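You operate a simulated robot arm through the tools that you are given. There is no shell and no other tool.

Carry out the task below with a simulated robot arm. There is one attempt and no reset: what you move stays moved.

Task
Set the controls near the shelf under the high hopper. At the end: the feed belt switch is switched off; the feed lift switch is switched off; the feed shaker switch is switched on; the feed speed knob is turned to high; whatever was shut is shut again. Leave all else as you found it, and nothing knocked over.

Only the result counts: the job must be done as asked and must still hold three seconds after the hand-in. Knocking over, shifting, dropping, spilling or breaking anything else fails it.

Robot
A 6-joint arm with a two-finger parallel gripper, fixed in place. Base frame: the origin is at the foot of the arm, x ahead of it, y to its left, z up. Readings come in cm, degrees, newtons and seconds.
With the tool pointing down near the work surface it reaches from about 30 to 66 cm from the base axis. Its first joint turns from -115.0 to 115.0 degrees. Payload 3.43 kg.
The tool frame sits at the grasp point between the pads (the TCP): z along the fingers, y along the line on which they close. The tips reach 3.4 cm beyond it. Largest opening 12.8 cm; finger width 2.4, thickness 1.2; the body of the gripper, 4.8 by 13 cm, starts 9.6 cm behind the TCP.
Orientation is that of the tool frame in the base frame, as a unit quaternion [x, y, z, w]. With the fingers straight down and closing along the base's y, the tool's x points along the base's -x, its y along +y and its z along -z.

Tools
- The arm moves only by the tool arm_command. Its arguments are lists of equal length, an entry for each row: "xyz": the shift along the base's x, y, z in cm, a list of three; "delta_rot": the turn, a rotation vector about the base's x, y, z in degrees, a list of three; "jaw": the finger opening in cm, from 0 to 12.8. In form: {"xyz": [[x, y, z], ...], "delta_rot": [[ax, ay, az], ...], "jaw": [jaw, ...]}. A call has 1 to 20 rows; each row is the pose to reach, as a shift and turn from the pose commanded when the call began. A row lasts 0.2 s, in which the tool goes at most 5 cm and 8.6 degrees; a call with a longer step from one row to the next is refused whole, and so is a gripper value outside its range. A pose out of reach is approached as far as the arm can. The call stops where the force on the tool passes 40 N (or 10 N more than at its start, if that is more) or the arm is blocked; 0.2 s more then pass. Each finger travels about 15.3 cm/s and halts on what it meets, pressing with about 38 N; the grip force reading is that of the motor and also rises with nothing between the fingers. The clock runs only during rows and for 0.2 s after the last one: add rows that repeat a pose to give the fingers time. It gives the time, the measured TCP pose, the force on the tool (base axes), the opening and the grip force at its end, in the units of the frame above (readings bear some noise), with the torque about the TCP (base axes, N m) and any sound that the robot's microphone picked up, and new pictures: "pictures" is both (left out), scene, wrist or none.
- Cameras (640 x 400 px; columns grow to the right, rows downward): "scene" is fixed at [40.17, -49.78, 181.18]; the picture's right is [0.99, 0.11, 0.00], its down [0.06, -0.54, -0.84] and it looks along [-0.10, 0.83, -0.54] (base axes); focal length 320 px, centre (320, 200). "wrist" rides on the gripper at [7.6, -1.1, -16] in the tool frame; the picture's right is [0.15, 0.99, 0.00], its down [-0.88, 0.13, -0.46] and it looks along [-0.45, 0.07, 0.89] (tool axes); focal length 234 px, centre (320, 200). There is no depth. A picture from a camera that has moved, and an enlarged one, comes with that camera's place and axes in the base frame and with its lens.
- raise_lower(by): slides the trunk up (or, below 0, down) by that many cm; the arm rides with it, the base frame stays. It gives what a move gives, with no picture.
- enlarge(camera, box): a new picture of the part [left, top, right, bottom] of that camera's present view, enlarged. The clock stands still meanwhile.
- finish_job(): hands the job in; it is judged then, once.

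Nothing tells you positions but the pictures and the camera data. Unless the task says otherwise, let go and move clear before handing in.

The tools are called after "Call:" as a command line: name --argument value ..., lists and objects as JSON in quotes. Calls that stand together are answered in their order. arm_command: Moves the arm, as the interface text tells. Its arguments: {"type":"object","properties":{"xyz":{"type":"array"},"delta_rot":{"type":"array"},"jaw":{"type":"array"},"pictures":{"type":"string","enum":["both","scene","wrist","none"]}},"required":["xyz","delta_rot","jaw"]} The other tools are called the same way: raise_lower (by) slides the trunk up or down; enlarge (camera, box) takes an enlarged picture of a part of a camera's view; finish_job () hands the job in.

At the start:

```text
time: 0.0
tool_pos: [14.3, 34.52, 136.4]
orientation: [0.0, 1.0, 0.0, 0.0]
force: [0.2, -0.5, 0.2]
ft_torque: [-0.01, 0.02, -0.02]
opening: 12.8
grasp_force: 0.0
trunk travel left (down, up): [-92.5, 6.5]
```

scene: 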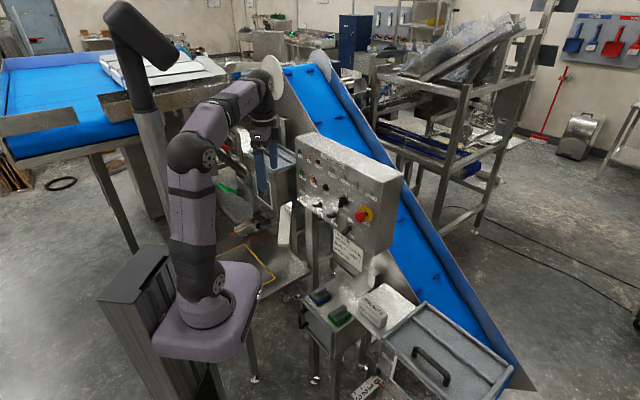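
wrist: 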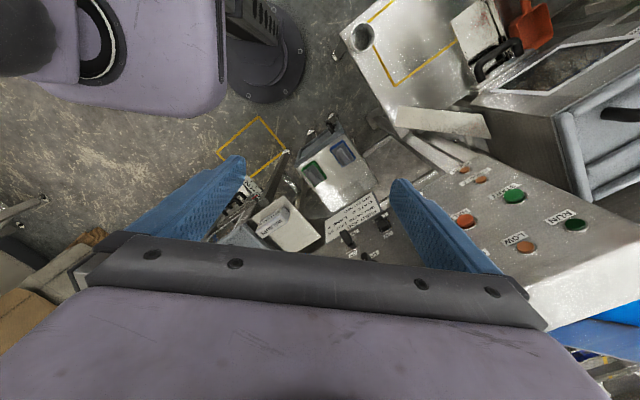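

I see a conveyor workspace with a grey control panel (buttons), switch boxes below it, and a lidded box or drawer at the lower right. I'll look closer before moving anything.

Call:
enlarge --camera "scene" --box '[270, 120, 430, 220]'

Call:
enlarge --camera "scene" --box '[280, 260, 520, 400]'

Call:
enlarge --camera "scene" --box '[200, 120, 320, 300]'

Call:
enlarge --camera "wrist" --box '[220, 100, 420, 270]'

Call:
enlarge --camera "wrist" --box '[400, 120, 640, 270]'

```text
4.00 times, centred on (350, 170) of scene
camera zoom: at [40.17, -49.78, 181.18], right [0.99, 0.11, 0.0], down [0.06, -0.54, -0.84], along [-0.1, 0.83, -0.54], focal length 1279 px, centre (200, 320)
```

zoom: 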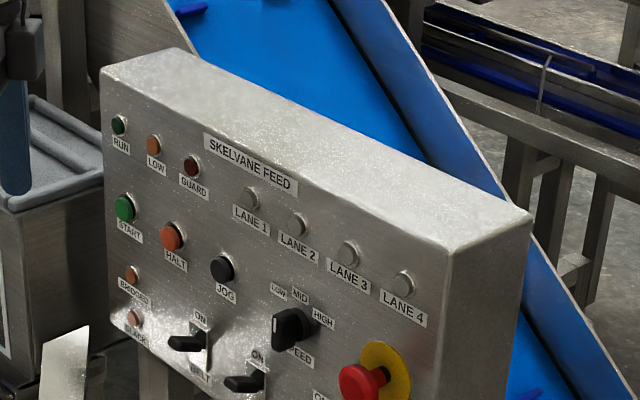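

```text
2.67 times, centred on (400, 330) of scene
camera zoom: at [40.17, -49.78, 181.18], right [0.99, 0.11, 0.0], down [0.06, -0.54, -0.84], along [-0.1, 0.83, -0.54], focal length 852 px, centre (107, -147)
```

zoom: 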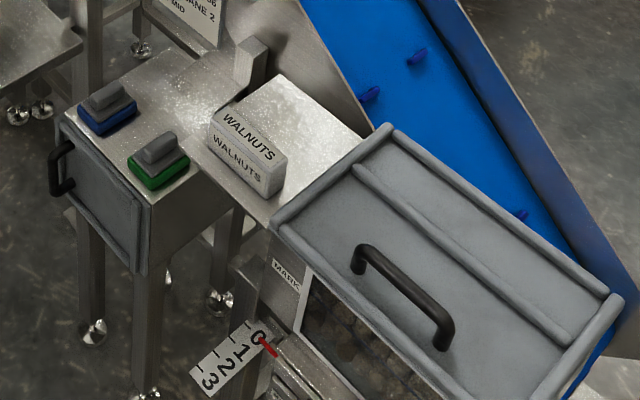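

```text
2.22 times, centred on (260, 210) of scene
camera zoom: at [40.17, -49.78, 181.18], right [0.99, 0.11, 0.0], down [0.06, -0.54, -0.84], along [-0.1, 0.83, -0.54], focal length 710 px, centre (453, 178)
```

zoom: 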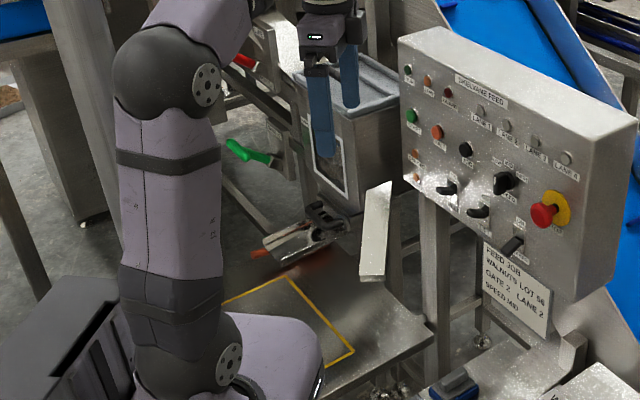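

```text
2.35 times, centred on (320, 185) of wrist
camera zoom: at [6.81, 33.49, 152.39], right [-0.15, 0.99, 0.0], down [0.88, 0.13, 0.46], along [0.45, 0.07, -0.89], focal length 551 px, centre (320, 235)
```

zoom: 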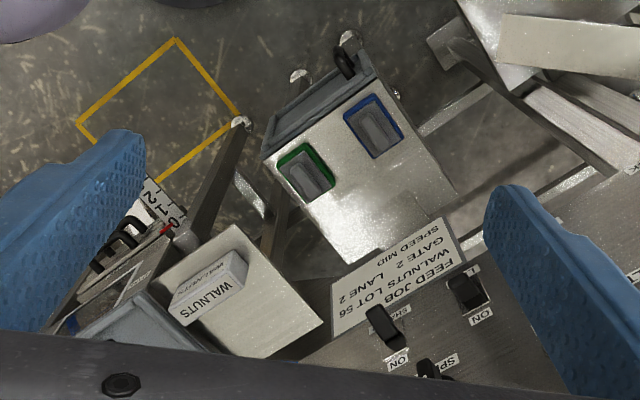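

```text
2.67 times, centred on (520, 195) of wrist
camera zoom: at [6.81, 33.49, 152.39], right [-0.15, 0.99, 0.0], down [0.88, 0.13, 0.46], along [0.45, 0.07, -0.89], focal length 624 px, centre (-213, 213)
```

zoom: 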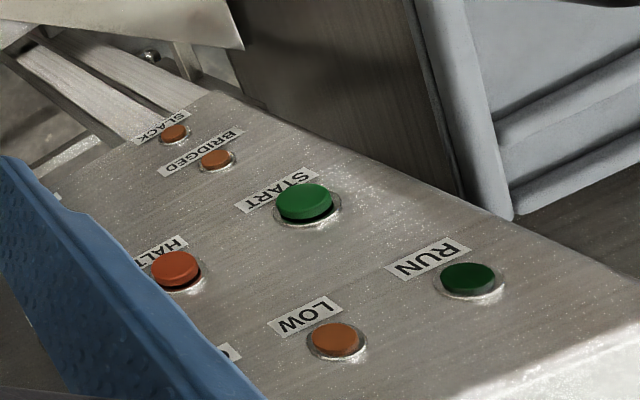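

The panel "SKELVANE FEED" has the switches and a LOW/MID/HIGH speed knob. I'll zoom in on those.

Call:
enlarge --camera "scene" --box '[296, 180, 376, 230]'

Call:
enlarge --camera "scene" --box '[300, 220, 400, 290]'

Call:
enlarge --camera "wrist" --box '[320, 200, 420, 265]'

Call:
enlarge --camera "scene" --box '[360, 0, 640, 200]'

Call:
enlarge --camera "scene" --box '[0, 0, 320, 200]'

```text
8.00 times, centred on (336, 205) of scene
camera zoom: at [40.17, -49.78, 181.18], right [0.99, 0.11, 0.0], down [0.06, -0.54, -0.84], along [-0.1, 0.83, -0.54], focal length 2558 px, centre (192, 160)
```

zoom: 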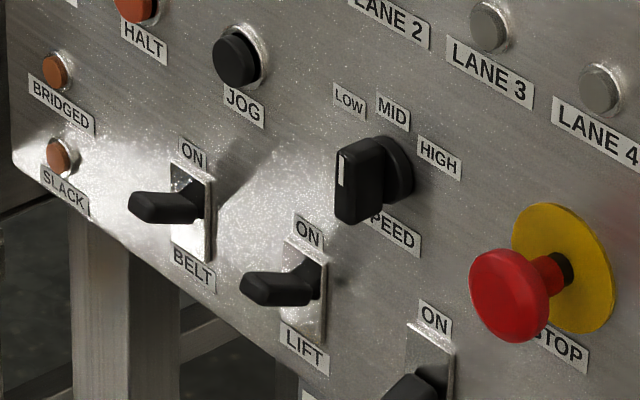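

```text
5.71 times, centred on (350, 255) of scene
camera zoom: at [40.17, -49.78, 181.18], right [0.99, 0.11, 0.0], down [0.06, -0.54, -0.84], along [-0.1, 0.83, -0.54], focal length 1827 px, centre (149, -114)
```

zoom: 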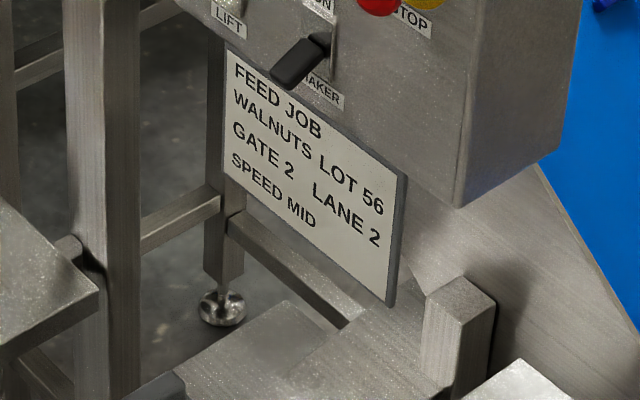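

```text
6.15 times, centred on (370, 232) of wrist
camera zoom: at [6.81, 33.49, 152.39], right [-0.15, 0.99, 0.0], down [0.88, 0.13, 0.46], along [0.45, 0.07, -0.89], focal length 1441 px, centre (12, 0)
```

zoom: 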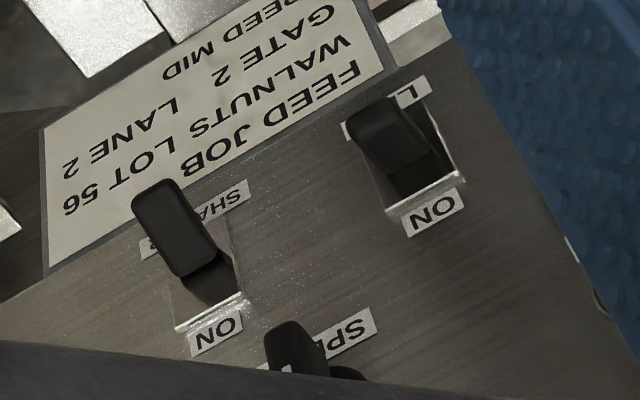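

```text
2.00 times, centred on (500, 100) of scene
camera zoom: at [40.17, -49.78, 181.18], right [0.99, 0.11, 0.0], down [0.06, -0.54, -0.84], along [-0.1, 0.83, -0.54], focal length 639 px, centre (-40, 400)
```

zoom: 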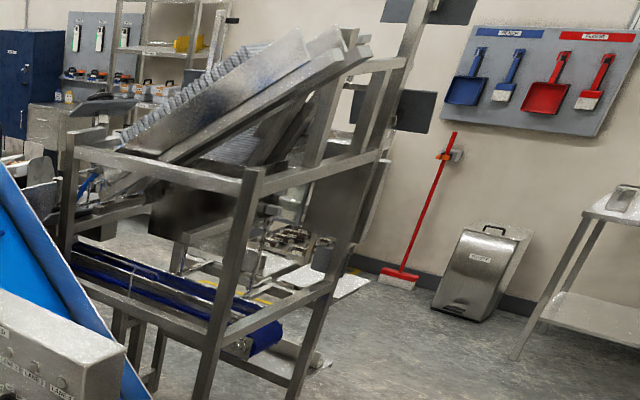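

```text
2.00 times, centred on (160, 100) of scene
camera zoom: at [40.17, -49.78, 181.18], right [0.99, 0.11, 0.0], down [0.06, -0.54, -0.84], along [-0.1, 0.83, -0.54], focal length 639 px, centre (640, 400)
```

zoom: 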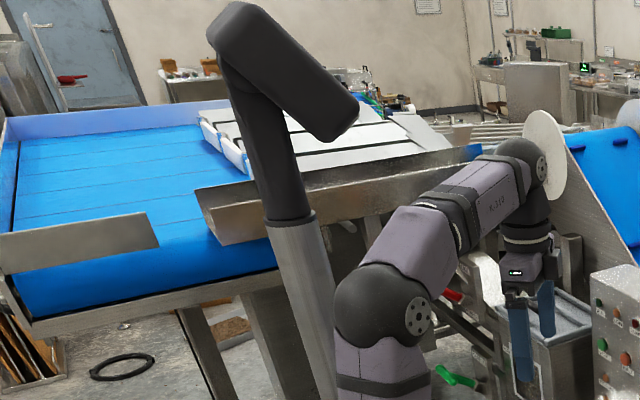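

The panel face is vertical, about 61 cm from the base and facing the arm. The lever switches BELT, LIFT and SHAKER sit near z≈107, and the speed knob is near (37, 49, 117) pointing at MID. BELT and LIFT look on (tilted up) and SHAKER looks off. I'll tilt the tool toward the panel in stages, well clear of it.

Call:
arm_command --xyz '[[1.2, -0.1, -0.4], [2.4, -0.3, -0.9], [3.6, -0.4, -1.3], [4.8, -0.6, -1.7], [6.0, -0.7, -2.1], [7.2, -0.9, -2.6], [8.4, -1.0, -3.0]]' --delta_rot '[[2.6, -6.04, 2.6], [5.2, -12.1, 5.2], [7.8, -18.1, 7.8], [10.4, -24.2, 10.4], [13.0, -30.2, 13.0], [15.6, -36.3, 15.6], [18.15, -42.3, 18.15]]' --jaw '[12.8, 10, 8, 6, 4, 2, 0]'

```text
time: 1.6
tool_pos: [22.87, 34.32, 133.2]
orientation: [-0.154, 0.908, 0.154, 0.359]
force: [0.4, 0.0, -0.7]
ft_torque: [-0.02, 0.01, 0.0]
opening: 0.03
grasp_force: 33.4
out of reach, approached as far as the arm can: row 7
trunk travel left (down, up): [-92.5, 6.5]
camera wrist: at [8.31, 25.88, 138.97], right [-0.49, 0.87, 0.06], down [0.29, 0.09, 0.95], along [0.82, 0.48, -0.29], focal length 234 px, centre (320, 200)
```

scene: 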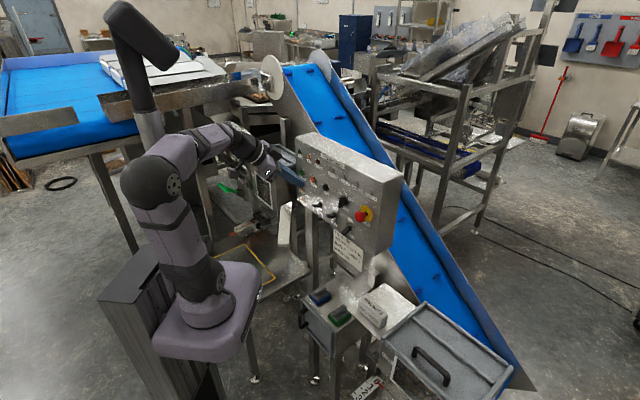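
wrist: 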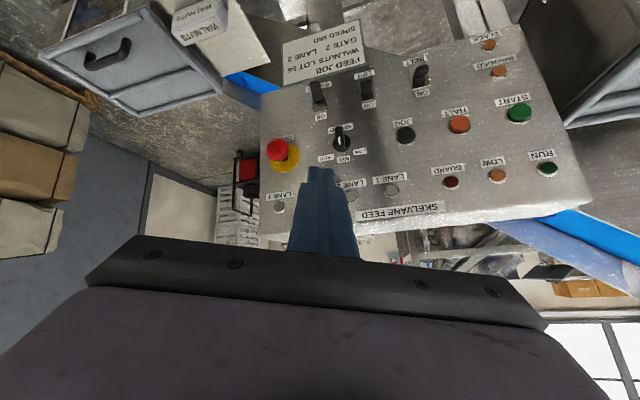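

The wrist view now shows the whole panel upside down, and the last row hit a reach limit. I'll zoom in to read the switch states.

Call:
enlarge --camera "wrist" --box '[260, 20, 450, 220]'

Call:
enlarge --camera "wrist" --box '[380, 20, 570, 220]'

Call:
enlarge --camera "scene" --box '[100, 100, 320, 380]'

```text
2.00 times, centred on (355, 120) of wrist
camera zoom: at [8.31, 25.88, 138.97], right [-0.49, 0.87, 0.06], down [0.29, 0.09, 0.95], along [0.82, 0.48, -0.29], focal length 468 px, centre (250, 360)
```

zoom: 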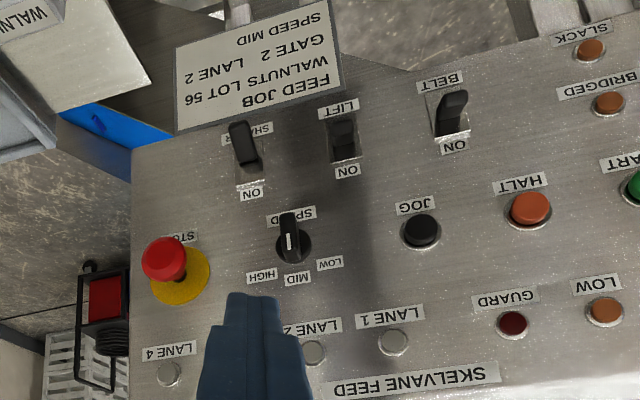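

```text
2.00 times, centred on (475, 120) of wrist
camera zoom: at [8.31, 25.88, 138.97], right [-0.49, 0.87, 0.06], down [0.29, 0.09, 0.95], along [0.82, 0.48, -0.29], focal length 468 px, centre (10, 360)
```

zoom: 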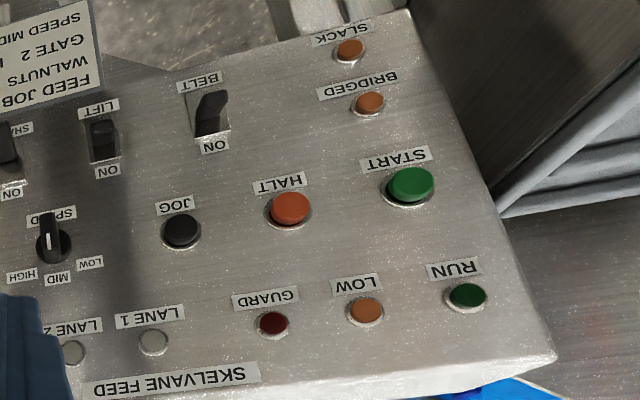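

```text
1.43 times, centred on (210, 240) of scene
camera zoom: at [40.17, -49.78, 181.18], right [0.99, 0.11, 0.0], down [0.06, -0.54, -0.84], along [-0.1, 0.83, -0.54], focal length 457 px, centre (477, 143)
```

zoom: 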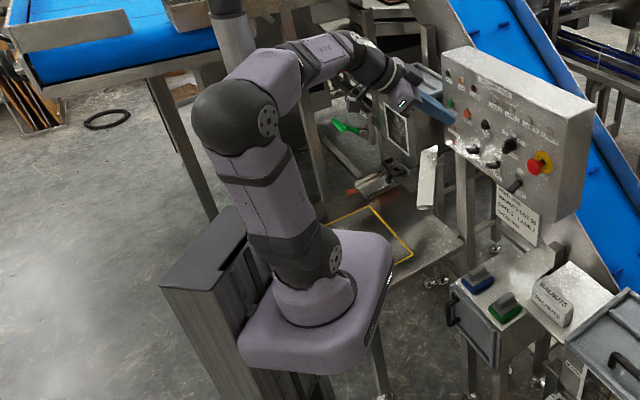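

BELT and LIFT levers point up (on), SHAKER points down (off), and the knob's white mark points at MID. I'll move the hand outward a little at the same tilt to see whether the reach limit clears.

Call:
arm_command --xyz '[[1.0, 1.0, 0], [2.0, 2.1, 0], [3.4, 3.6, 0]]' --delta_rot '[[0, 0, 0], [0, 0, 0], [0, 0, 0]]' --jaw '[0, 0, 0]' --pictures "none"

```text
time: 2.4
tool_pos: [26.28, 38.14, 133.34]
orientation: [-0.154, 0.908, 0.153, 0.357]
force: [-0.5, -0.1, 1.0]
ft_torque: [-0.01, -0.06, -0.01]
opening: 0.0
grasp_force: 32.5
trunk travel left (down, up): [-92.5, 6.5]
```

Moving outward cleared it, so the limit is minimum distance from the shoulder. I'll lower the trunk 20 cm so the hand works higher relative to the shoulder.

Call:
raise_lower --by -20

```text
time: 4.6
tool_pos: [26.29, 37.99, 113.45]
orientation: [-0.153, 0.909, 0.154, 0.357]
force: [0.2, 0.0, -0.5]
ft_torque: [0.0, 0.03, 0.0]
opening: 0.0
grasp_force: 32.9
trunk travel left (down, up): [-72.5, 26.5]
```

Call:
arm_command --xyz '[[1.0, -0.4, 2.0], [2.0, -0.7, 4.0], [3.1, -1.1, 5.5], [4.2, -1.4, 6.5], [5.3, -1.8, 7.5], [6.4, -2.1, 8.5], [7.4, -2.5, 9.5]]' --delta_rot '[[2.6, -6.04, 2.6], [5.2, -12.1, 5.2], [7.8, -18.1, 7.8], [10.4, -24.2, 10.4], [13.0, -30.2, 13.0], [15.6, -36.3, 15.6], [18.15, -42.3, 18.15]]' --jaw '[0, 0, 0, 0, 0, 0, 0]'

```text
time: 6.2
tool_pos: [34.92, 37.26, 121.85]
orientation: [-0.279, 0.65, 0.279, 0.649]
force: [-1.6, 0.9, -0.6]
ft_torque: [0.01, -0.01, 0.0]
opening: 0.01
grasp_force: 32.8
out of reach, approached as far as the arm can: row 3, 4, 5, 6, 7
trunk travel left (down, up): [-72.5, 26.5]
camera wrist: at [24.7, 24.94, 114.35], right [-0.72, 0.68, -0.15], down [-0.41, -0.24, 0.88], along [0.57, 0.69, 0.45], focal length 234 px, centre (320, 200)
```

scene: 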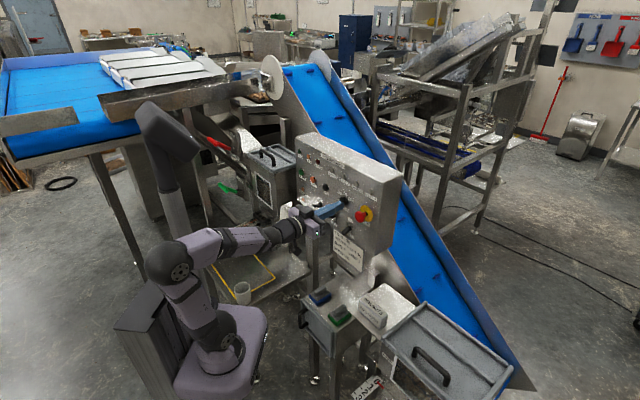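
wrist: 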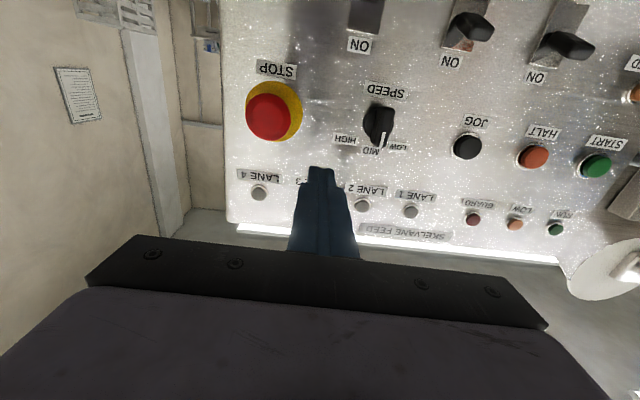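

The tool is now horizontal, facing the panel, with the fingertips about 7 cm from it. I'll zoom in to pin down the lever and knob positions.

Call:
enlarge --camera "wrist" --box '[320, 0, 640, 200]'

Call:
enlarge --camera "scene" --box '[260, 140, 420, 260]'

Call:
enlarge --camera "scene" --box '[100, 100, 320, 400]'

```text
2.00 times, centred on (480, 100) of wrist
camera zoom: at [24.7, 24.94, 114.35], right [-0.72, 0.68, -0.15], down [-0.41, -0.24, 0.88], along [0.57, 0.69, 0.45], focal length 468 px, centre (0, 400)
```

zoom: 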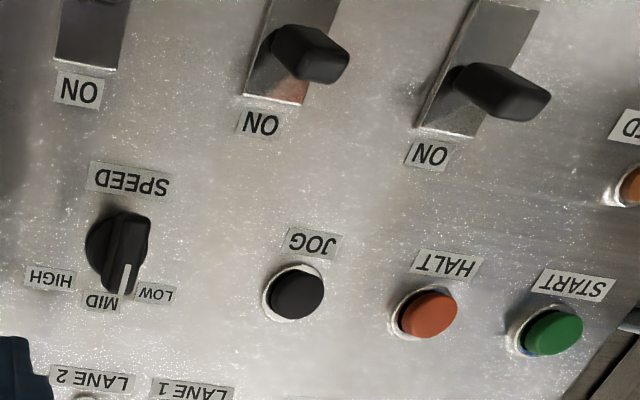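

```text
3.33 times, centred on (340, 200) of scene
camera zoom: at [40.17, -49.78, 181.18], right [0.99, 0.11, 0.0], down [0.06, -0.54, -0.84], along [-0.1, 0.83, -0.54], focal length 1066 px, centre (253, 200)
```

zoom: 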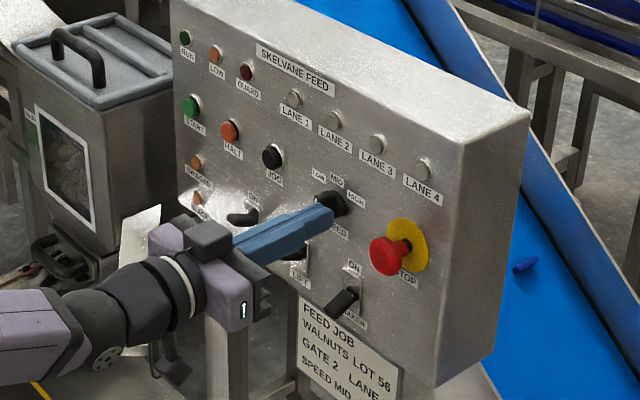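

```text
1.33 times, centred on (210, 250) of scene
camera zoom: at [40.17, -49.78, 181.18], right [0.99, 0.11, 0.0], down [0.06, -0.54, -0.84], along [-0.1, 0.83, -0.54], focal length 426 px, centre (467, 133)
```

zoom: 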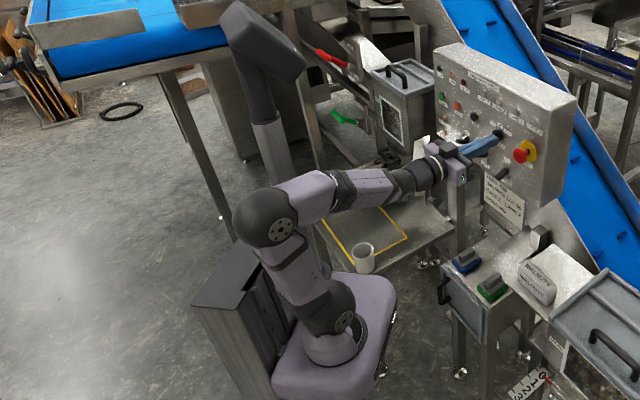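

The levers stick out about 3–4 cm, with BELT at (24, 57, 108), LIFT about 9.5 cm to its right, then SHAKER. Next I'll move the closed fingers in front of and above the BELT lever, still about 6 cm off the panel.

Call:
arm_command --xyz '[[-1.8, 2.0, -1.2], [-3.6, 3.9, -2.5], [-5.4, 5.9, -3.7], [-7.2, 7.9, -4.9], [-9.0, 9.8, -6.2], [-10.8, 11.8, -7.4], [-12.5, 13.7, -8.6], [-14.3, 15.7, -9.8]]' --delta_rot '[[0, 0, -0.2], [0, 0, -0.4], [0, 0, -0.6], [0, 0, -0.8], [0, 0, -1.0], [0, 0, -1.2], [0, 0, -1.4], [0, 0, -1.5]]' --jaw '[0, 0, 0, 0, 0, 0, 0, 0]'

```text
time: 8.0
tool_pos: [20.57, 53.28, 112.18]
orientation: [-0.271, 0.653, 0.27, 0.654]
force: [0.6, -0.6, 0.8]
ft_torque: [-0.01, -0.04, -0.03]
opening: 0.02
grasp_force: 33.3
trunk travel left (down, up): [-72.5, 26.5]
camera wrist: at [10.05, 41.24, 104.6], right [-0.7, 0.7, -0.15], down [-0.42, -0.23, 0.88], along [0.58, 0.68, 0.45], focal length 234 px, centre (320, 200)
```

scene: 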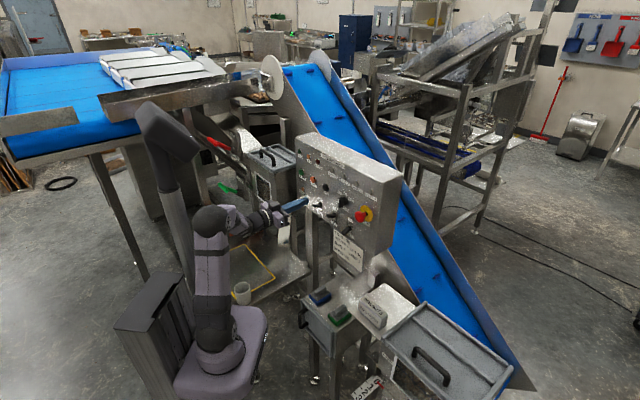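
wrist: 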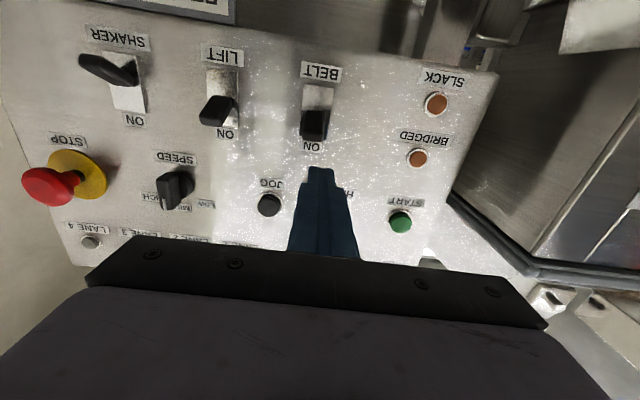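

The view from in front of the panel confirms BELT and LIFT are on and SHAKER is off. I'll zoom in to line up with the BELT lever.

Call:
enlarge --camera "wrist" --box '[240, 40, 400, 240]'

Call:
enlarge --camera "scene" --box '[260, 170, 380, 245]'

Call:
enlarge --camera "wrist" --box '[20, 0, 340, 200]'

```text
2.00 times, centred on (320, 140) of wrist
camera zoom: at [10.05, 41.24, 104.6], right [-0.7, 0.7, -0.15], down [-0.42, -0.23, 0.88], along [0.58, 0.68, 0.45], focal length 468 px, centre (320, 320)
```

zoom: 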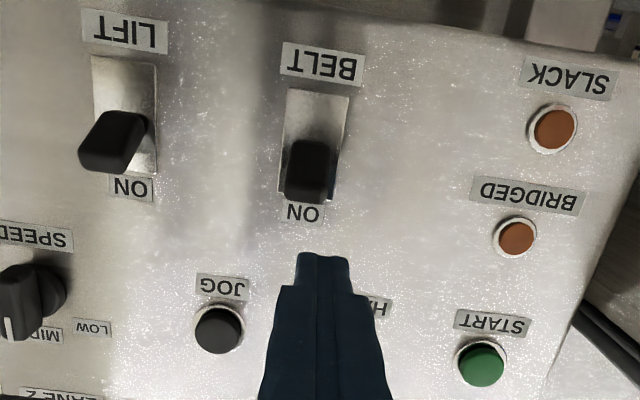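

```text
5.33 times, centred on (320, 208) of scene
camera zoom: at [40.17, -49.78, 181.18], right [0.99, 0.11, 0.0], down [0.06, -0.54, -0.84], along [-0.1, 0.83, -0.54], focal length 1705 px, centre (320, 160)
```

zoom: 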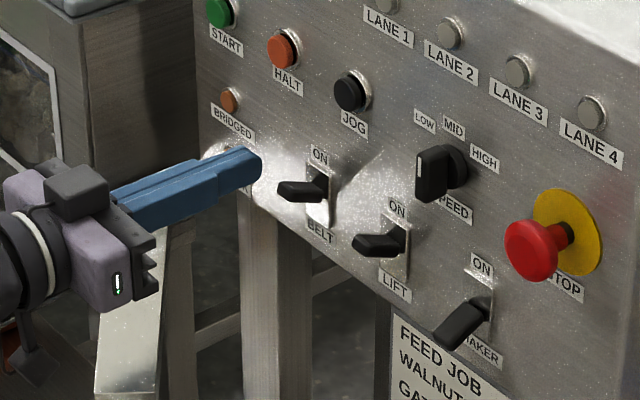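

```text
2.00 times, centred on (180, 100) of wrist
camera zoom: at [10.05, 41.24, 104.6], right [-0.7, 0.7, -0.15], down [-0.42, -0.23, 0.88], along [0.58, 0.68, 0.45], focal length 468 px, centre (600, 400)
```

zoom: 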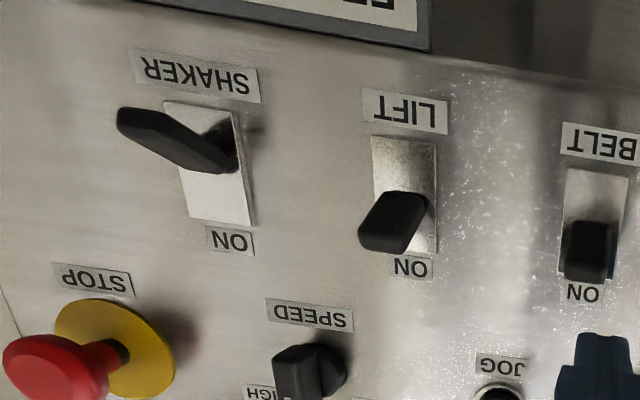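

BELT sits at about z=107.6 and roughly 1 cm to the right of the fingers. I'll shift over and move in above its lever without touching it.

Call:
arm_command --xyz '[[0.78, -0.78, 0], [2.1, 0.55, 0], [3.46, 1.91, 0], [3.46, 1.91, 0]]' --delta_rot '[[0, 0, 0], [0, 0, 0], [0, 0, 0], [0, 0, 0]]' --jaw '[0, 0, 0, 0]'

Call:
enlarge --camera "wrist" --box '[240, 40, 400, 240]'

Call:
enlarge --camera "scene" --box '[260, 170, 380, 245]'

```text
time: 9.0
tool_pos: [24.12, 54.98, 112.13]
orientation: [-0.269, 0.654, 0.269, 0.654]
force: [0.2, 0.4, 1.0]
ft_torque: [-0.01, -0.02, -0.01]
opening: 0.02
grasp_force: 33.0
trunk travel left (down, up): [-72.5, 26.5]
camera wrist: at [13.51, 43.0, 104.6], right [-0.7, 0.7, -0.15], down [-0.41, -0.23, 0.88], along [0.58, 0.68, 0.45], focal length 234 px, centre (320, 200)
```

scene: 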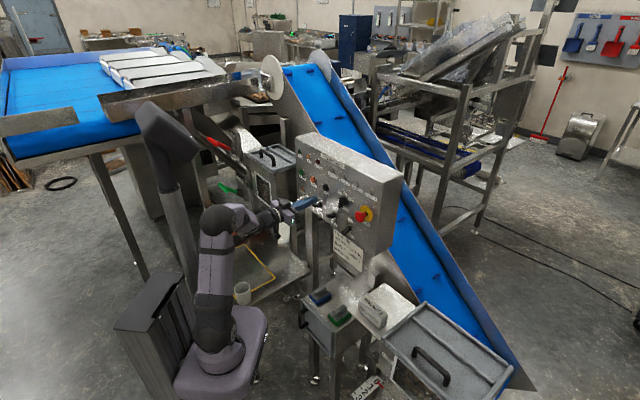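
wrist: 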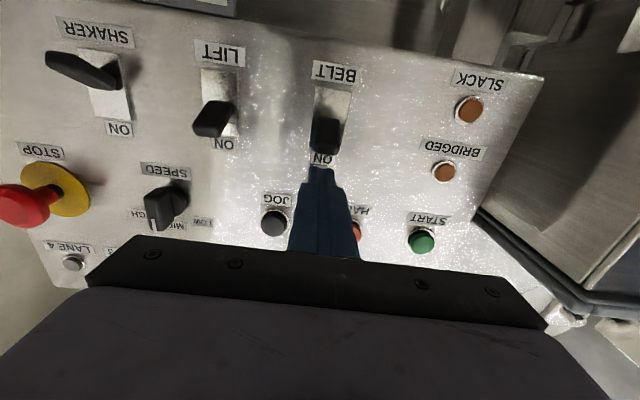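

```text
2.00 times, centred on (320, 140) of wrist
camera zoom: at [13.51, 43.0, 104.6], right [-0.7, 0.7, -0.15], down [-0.41, -0.23, 0.88], along [0.58, 0.68, 0.45], focal length 468 px, centre (320, 320)
```

zoom: 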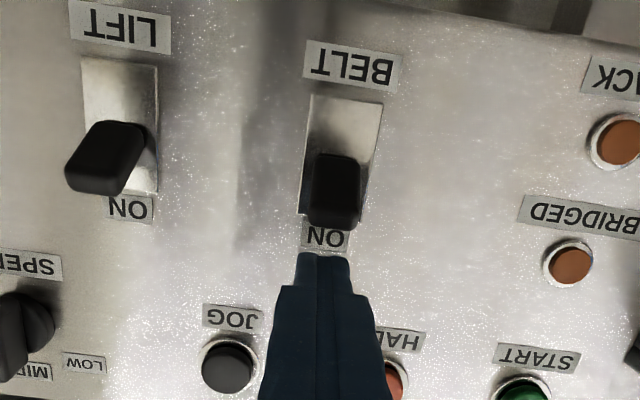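

```text
5.33 times, centred on (320, 208) of scene
camera zoom: at [40.17, -49.78, 181.18], right [0.99, 0.11, 0.0], down [0.06, -0.54, -0.84], along [-0.1, 0.83, -0.54], focal length 1705 px, centre (320, 160)
```

zoom: 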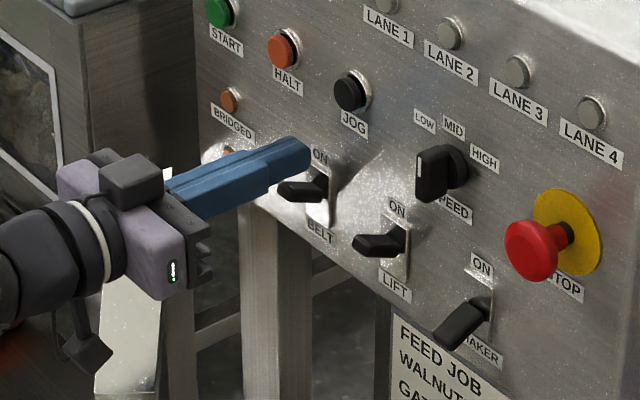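

The fingertip is just above the BELT lever. I'll push straight down to flip it off.

Call:
arm_command --xyz '[[0, 0, -0.6], [0, 0, -1.2], [0, 0, -1.8], [0, 0, -2.4], [0, 0, -3.0], [0, 0, -3.5], [0, 0, -4.0]]' --delta_rot '[[0, 0, 0], [0, 0, 0], [0, 0, 0], [0, 0, 0], [0, 0, 0], [0, 0, 0], [0, 0, 0]]' --jaw '[0, 0, 0, 0, 0, 0, 0]'

Call:
enlarge --camera "wrist" --box '[240, 40, 400, 240]'

Call:
enlarge --camera "scene" --box '[260, 170, 380, 245]'

```text
time: 10.6
tool_pos: [23.97, 55.02, 108.44]
orientation: [-0.268, 0.652, 0.272, 0.655]
force: [0.3, 0.7, 11.7]
ft_torque: [0.3, -0.29, -0.04]
opening: 0.01
grasp_force: 32.9
trunk travel left (down, up): [-72.5, 26.5]
camera wrist: at [13.42, 42.97, 100.81], right [-0.7, 0.7, -0.14], down [-0.42, -0.24, 0.88], along [0.58, 0.67, 0.46], focal length 234 px, centre (320, 200)
```

scene: 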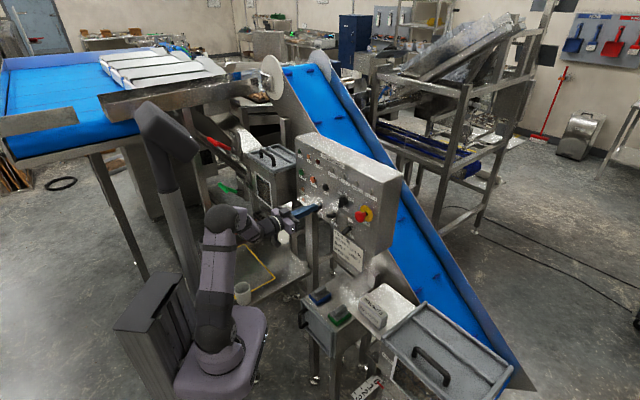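
wrist: 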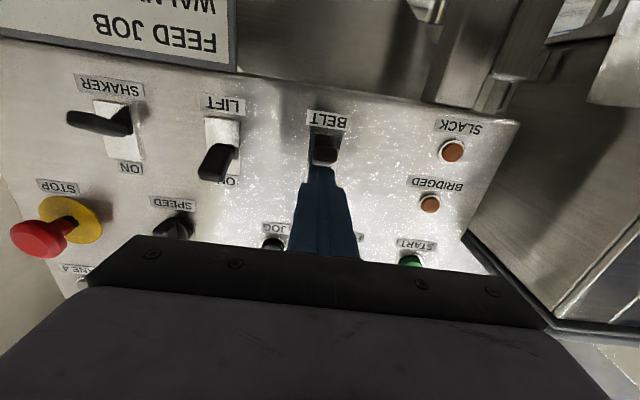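

```text
2.00 times, centred on (320, 140) of wrist
camera zoom: at [13.42, 42.97, 100.81], right [-0.7, 0.7, -0.14], down [-0.42, -0.24, 0.88], along [0.58, 0.67, 0.46], focal length 468 px, centre (320, 320)
```

zoom: 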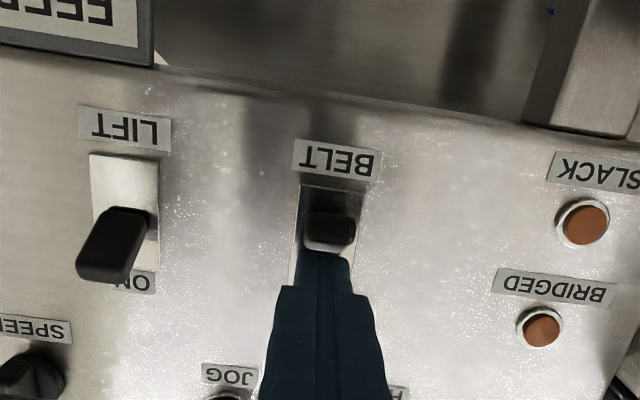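

```text
5.33 times, centred on (320, 208) of scene
camera zoom: at [40.17, -49.78, 181.18], right [0.99, 0.11, 0.0], down [0.06, -0.54, -0.84], along [-0.1, 0.83, -0.54], focal length 1705 px, centre (320, 160)
```

zoom: 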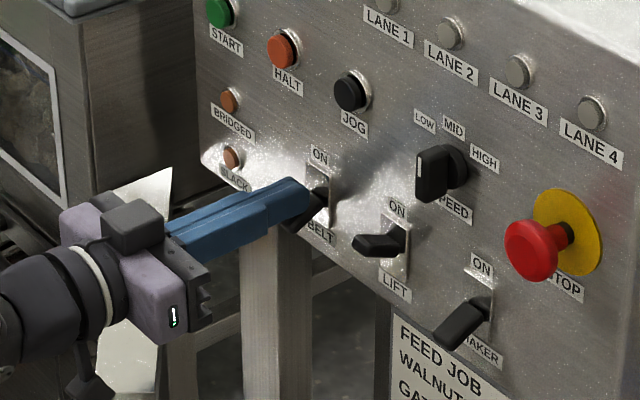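

The lever has moved down under the finger with about 12 N of reaction. I'll raise the finger and check that it stays off.

Call:
arm_command --xyz '[[0, 0, 1.0], [0, 0, 2.2], [0, 0, 3.6], [-2.0, -2.0, 4.0]]' --delta_rot '[[0, 0, 0], [0, 0, 0], [0, 0, 0], [0, 0, 0]]' --jaw '[0, 0, 0, 0]'

Call:
enlarge --camera "wrist" --box '[200, 40, 400, 240]'

Call:
enlarge --camera "scene" --box '[260, 170, 380, 245]'

```text
time: 11.6
tool_pos: [22.01, 52.78, 112.01]
orientation: [-0.27, 0.653, 0.269, 0.654]
force: [-0.2, 0.5, 0.6]
ft_torque: [-0.04, 0.0, 0.04]
opening: 0.01
grasp_force: 32.2
trunk travel left (down, up): [-72.5, 26.5]
camera wrist: at [11.45, 40.84, 104.47], right [-0.7, 0.7, -0.15], down [-0.41, -0.23, 0.88], along [0.58, 0.68, 0.45], focal length 234 px, centre (320, 200)
```

scene: 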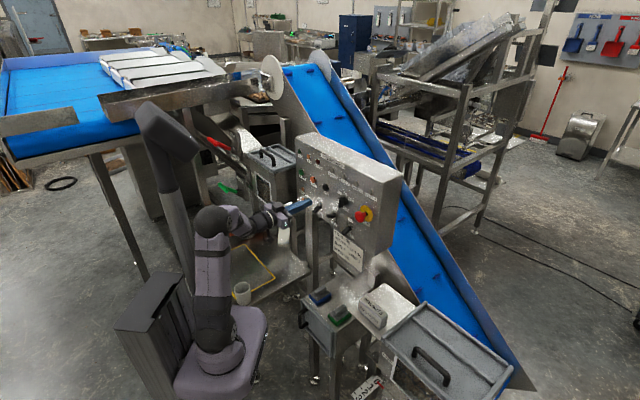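
wrist: 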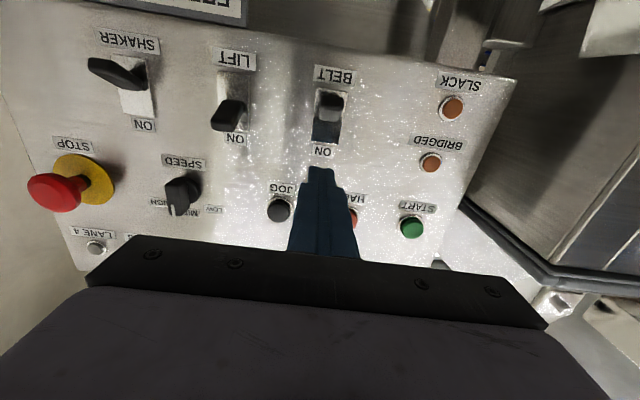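

```text
2.00 times, centred on (300, 140) of wrist
camera zoom: at [11.45, 40.84, 104.47], right [-0.7, 0.7, -0.15], down [-0.41, -0.23, 0.88], along [0.58, 0.68, 0.45], focal length 468 px, centre (360, 320)
```

zoom: 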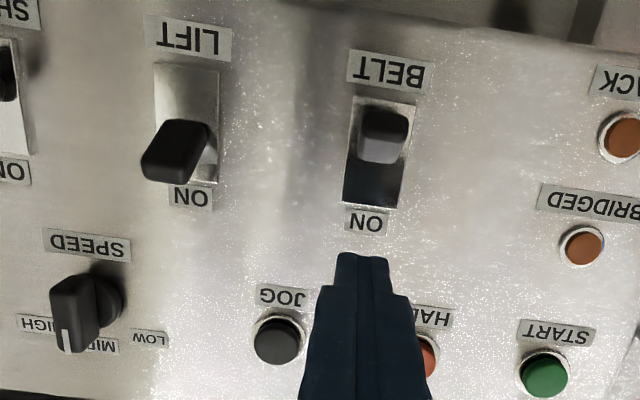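

```text
5.33 times, centred on (320, 208) of scene
camera zoom: at [40.17, -49.78, 181.18], right [0.99, 0.11, 0.0], down [0.06, -0.54, -0.84], along [-0.1, 0.83, -0.54], focal length 1705 px, centre (320, 160)
```

zoom: 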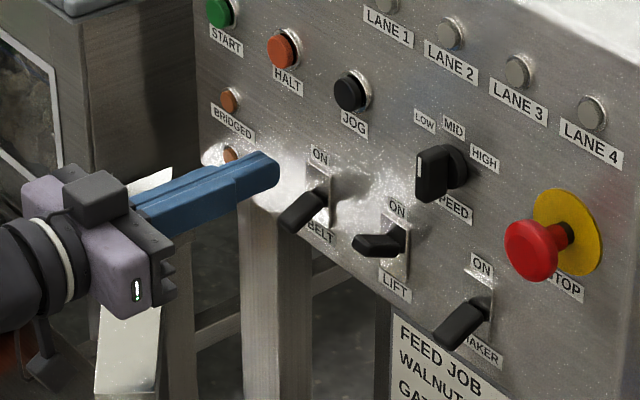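

BELT is off and holding. Next is LIFT, about 9.2 cm to the right, with the same approach and push.

Call:
arm_command --xyz '[[3.2, -3.2, 0.1], [6.5, -6.5, 0.1], [7.6, -5.4, 0.1], [8.6, -4.4, 0.1], [8.6, -4.4, 0.1]]' --delta_rot '[[0, 0, 0], [0, 0, 0], [0, 0, 0], [0, 0, 0], [0, 0, 0]]' --jaw '[0, 0, 0, 0, 0]'

Call:
enlarge --camera "wrist" --box '[200, 40, 400, 240]'

Call:
enlarge --camera "scene" --box '[260, 170, 380, 245]'

```text
time: 12.8
tool_pos: [30.67, 48.65, 112.25]
orientation: [-0.27, 0.653, 0.271, 0.654]
force: [-0.6, 0.3, 0.0]
ft_torque: [0.0, 0.03, -0.02]
opening: 0.0
grasp_force: 33.4
trunk travel left (down, up): [-72.5, 26.5]
camera wrist: at [20.16, 36.64, 104.63], right [-0.7, 0.7, -0.15], down [-0.41, -0.23, 0.88], along [0.58, 0.68, 0.45], focal length 234 px, centre (320, 200)
```

scene: 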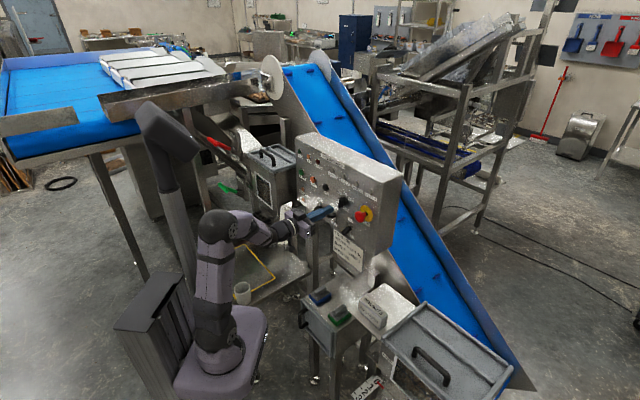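
wrist: 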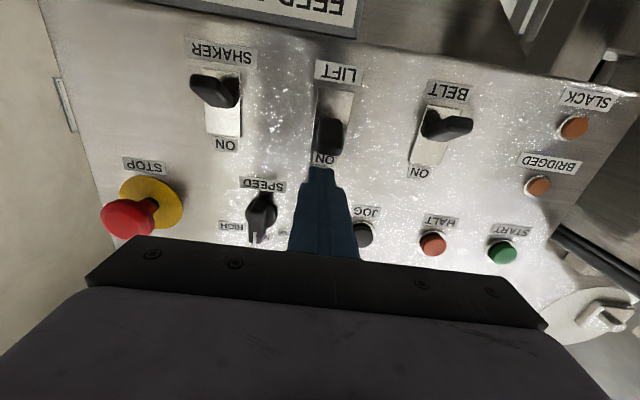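

```text
2.00 times, centred on (300, 140) of wrist
camera zoom: at [20.16, 36.64, 104.63], right [-0.7, 0.7, -0.15], down [-0.41, -0.23, 0.88], along [0.58, 0.68, 0.45], focal length 468 px, centre (360, 320)
```

zoom: 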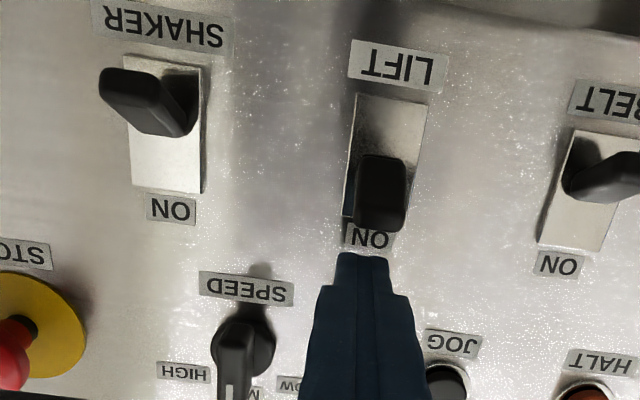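

```text
5.33 times, centred on (320, 208) of scene
camera zoom: at [40.17, -49.78, 181.18], right [0.99, 0.11, 0.0], down [0.06, -0.54, -0.84], along [-0.1, 0.83, -0.54], focal length 1705 px, centre (320, 160)
```

zoom: 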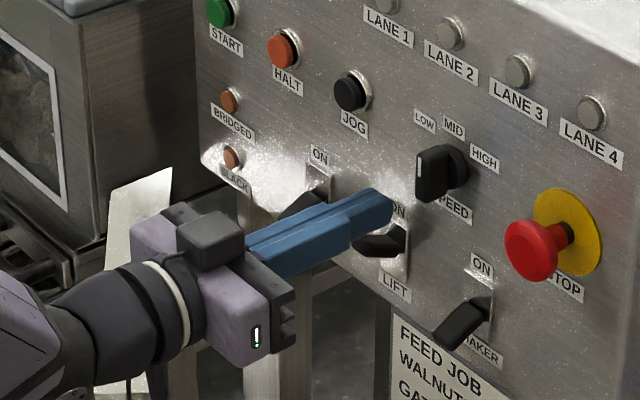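

The finger is aligned above the LIFT lever. I'll push down, lift back up and withdraw.

Call:
arm_command --xyz '[[0, 0, -0.6], [0, 0, -1.2], [0, 0, -1.8], [0, 0, -2.4], [0, 0, -3.0], [0, 0, -3.5], [0, 0, -4.1], [0, 0, -4.1]]' --delta_rot '[[0, 0, 0], [0, 0, 0], [0, 0, 0], [0, 0, 0], [0, 0, 0], [0, 0, 0], [0, 0, 0], [0, 0, 0]]' --jaw '[0, 0, 0, 0, 0, 0, 0, 0]' --pictures "none"

Call:
enlarge --camera "wrist" --box '[200, 40, 400, 240]'

```text
time: 14.6
tool_pos: [30.56, 48.42, 108.57]
orientation: [-0.268, 0.65, 0.273, 0.657]
force: [0.3, -0.4, 15.7]
ft_torque: [0.36, -0.4, -0.01]
opening: 0.0
grasp_force: 33.1
trunk travel left (down, up): [-72.5, 26.5]
```

```text
2.00 times, centred on (300, 140) of wrist
camera zoom: at [19.98, 36.52, 100.81], right [-0.7, 0.7, -0.14], down [-0.42, -0.24, 0.88], along [0.58, 0.67, 0.46], focal length 468 px, centre (360, 320)
```

zoom: 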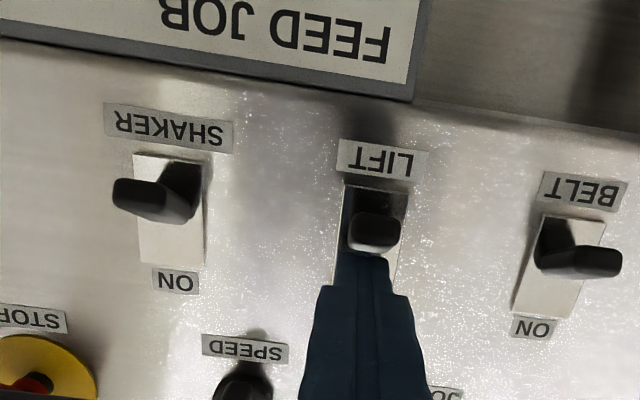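

LIFT is down under the finger. I'll raise, back off, and slide right to SHAKER while staying clear of the levers.

Call:
arm_command --xyz '[[0, 0, 1.2], [0, 0, 2.6], [0, 0, 4.1], [-1.4, -1.4, 4.1], [-2.8, -2.8, 4.1], [-0.6, -5.0, 4.1], [1.6, -7.2, 4.1], [3.8, -9.4, 4.1]]' --delta_rot '[[0, 0, 0], [0, 0, 0], [0, 0, 0], [0, 0, 0], [0, 0, 0], [0, 0, 0], [0, 0, 0], [0, 0, 0]]' --jaw '[0, 0, 0, 0, 0, 0, 0, 0]'

Call:
enlarge --camera "wrist" --box '[200, 0, 440, 200]'

Call:
enlarge --camera "scene" --box '[260, 170, 400, 260]'

```text
time: 16.4
tool_pos: [34.44, 39.16, 112.27]
orientation: [-0.271, 0.653, 0.27, 0.653]
force: [0.0, 0.1, 0.0]
ft_torque: [-0.01, -0.02, 0.02]
opening: 0.02
grasp_force: 32.8
trunk travel left (down, up): [-72.5, 26.5]
camera wrist: at [24.01, 27.08, 104.79], right [-0.7, 0.7, -0.15], down [-0.41, -0.23, 0.88], along [0.58, 0.68, 0.45], focal length 234 px, centre (320, 200)
```

scene: 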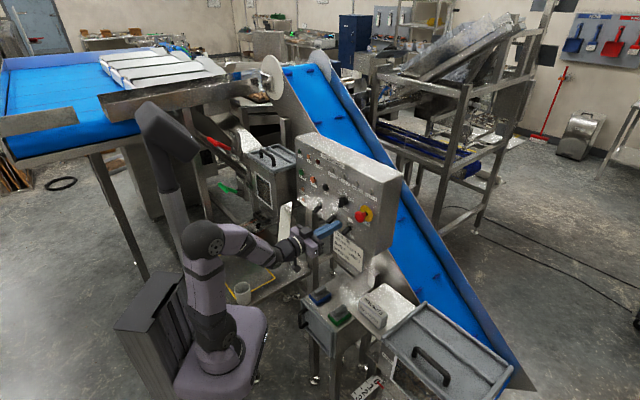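
wrist: 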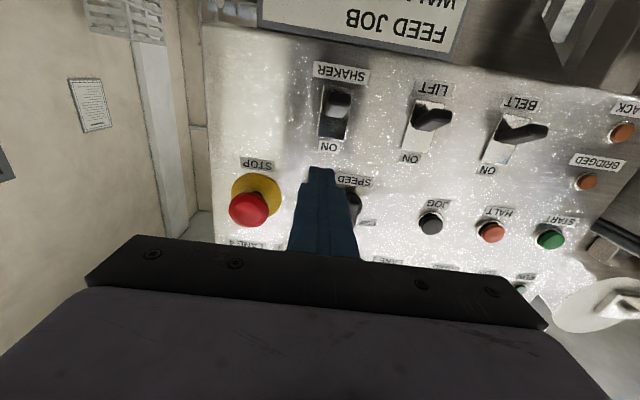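

```text
2.00 times, centred on (320, 100) of wrist
camera zoom: at [24.01, 27.08, 104.79], right [-0.7, 0.7, -0.15], down [-0.41, -0.23, 0.88], along [0.58, 0.68, 0.45], focal length 468 px, centre (320, 400)
```

zoom: 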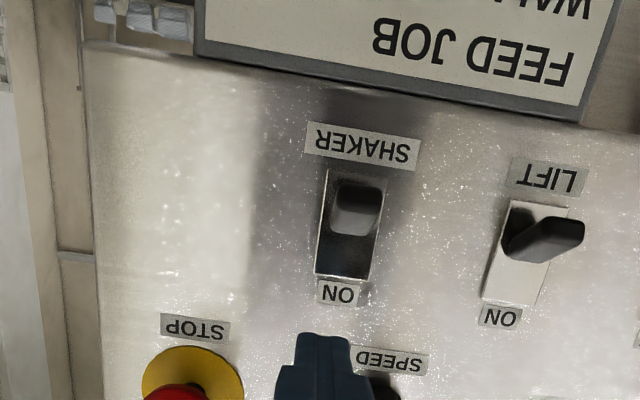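

```text
4.44 times, centred on (330, 215) of scene
camera zoom: at [40.17, -49.78, 181.18], right [0.99, 0.11, 0.0], down [0.06, -0.54, -0.84], along [-0.1, 0.83, -0.54], focal length 1421 px, centre (276, 133)
```

zoom: 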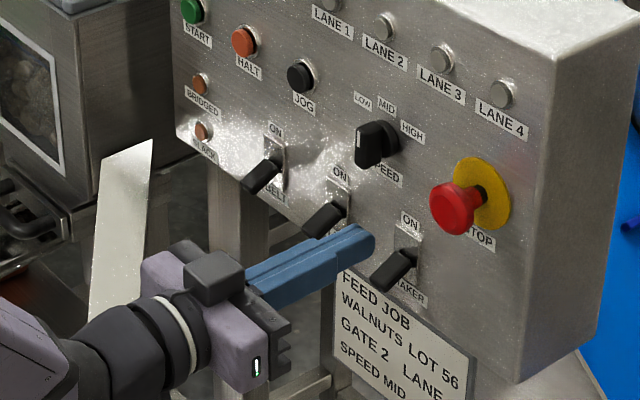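

LIFT is off and holding. SHAKER needs a push up from below, so I'll lower the trunk to bring the finger under its lever height while still backed off the panel.

Call:
raise_lower --by -8.8

Call:
enlarge --camera "wrist" --box '[160, 0, 480, 200]'

Call:
enlarge --camera "scene" --box '[260, 170, 400, 260]'

```text
time: 17.6
tool_pos: [34.54, 39.16, 103.56]
orientation: [-0.27, 0.654, 0.27, 0.653]
force: [-0.4, -0.3, -0.3]
ft_torque: [0.0, -0.04, 0.04]
opening: 0.0
grasp_force: 33.2
trunk travel left (down, up): [-63.7, 35.3]
```

```text
2.00 times, centred on (320, 100) of wrist
camera zoom: at [23.98, 27.14, 95.99], right [-0.7, 0.7, -0.15], down [-0.41, -0.23, 0.88], along [0.58, 0.68, 0.45], focal length 468 px, centre (320, 400)
```

zoom: 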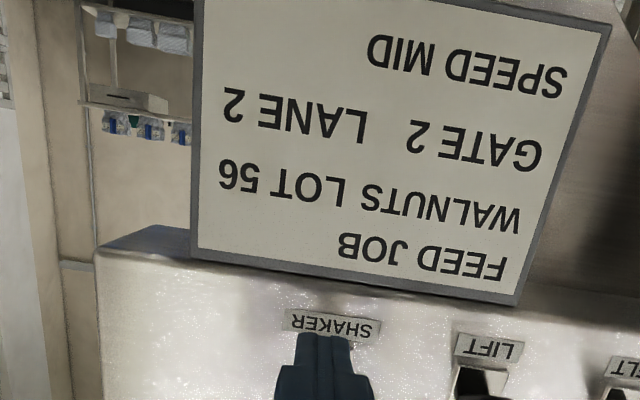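

```text
4.44 times, centred on (330, 215) of scene
camera zoom: at [40.17, -49.78, 181.18], right [0.99, 0.11, 0.0], down [0.06, -0.54, -0.84], along [-0.1, 0.83, -0.54], focal length 1421 px, centre (276, 133)
```

zoom: 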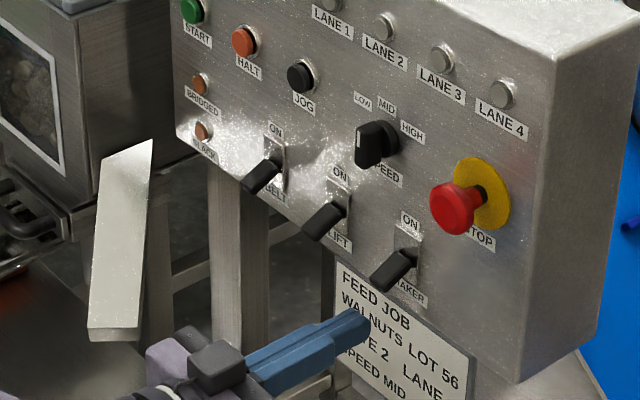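

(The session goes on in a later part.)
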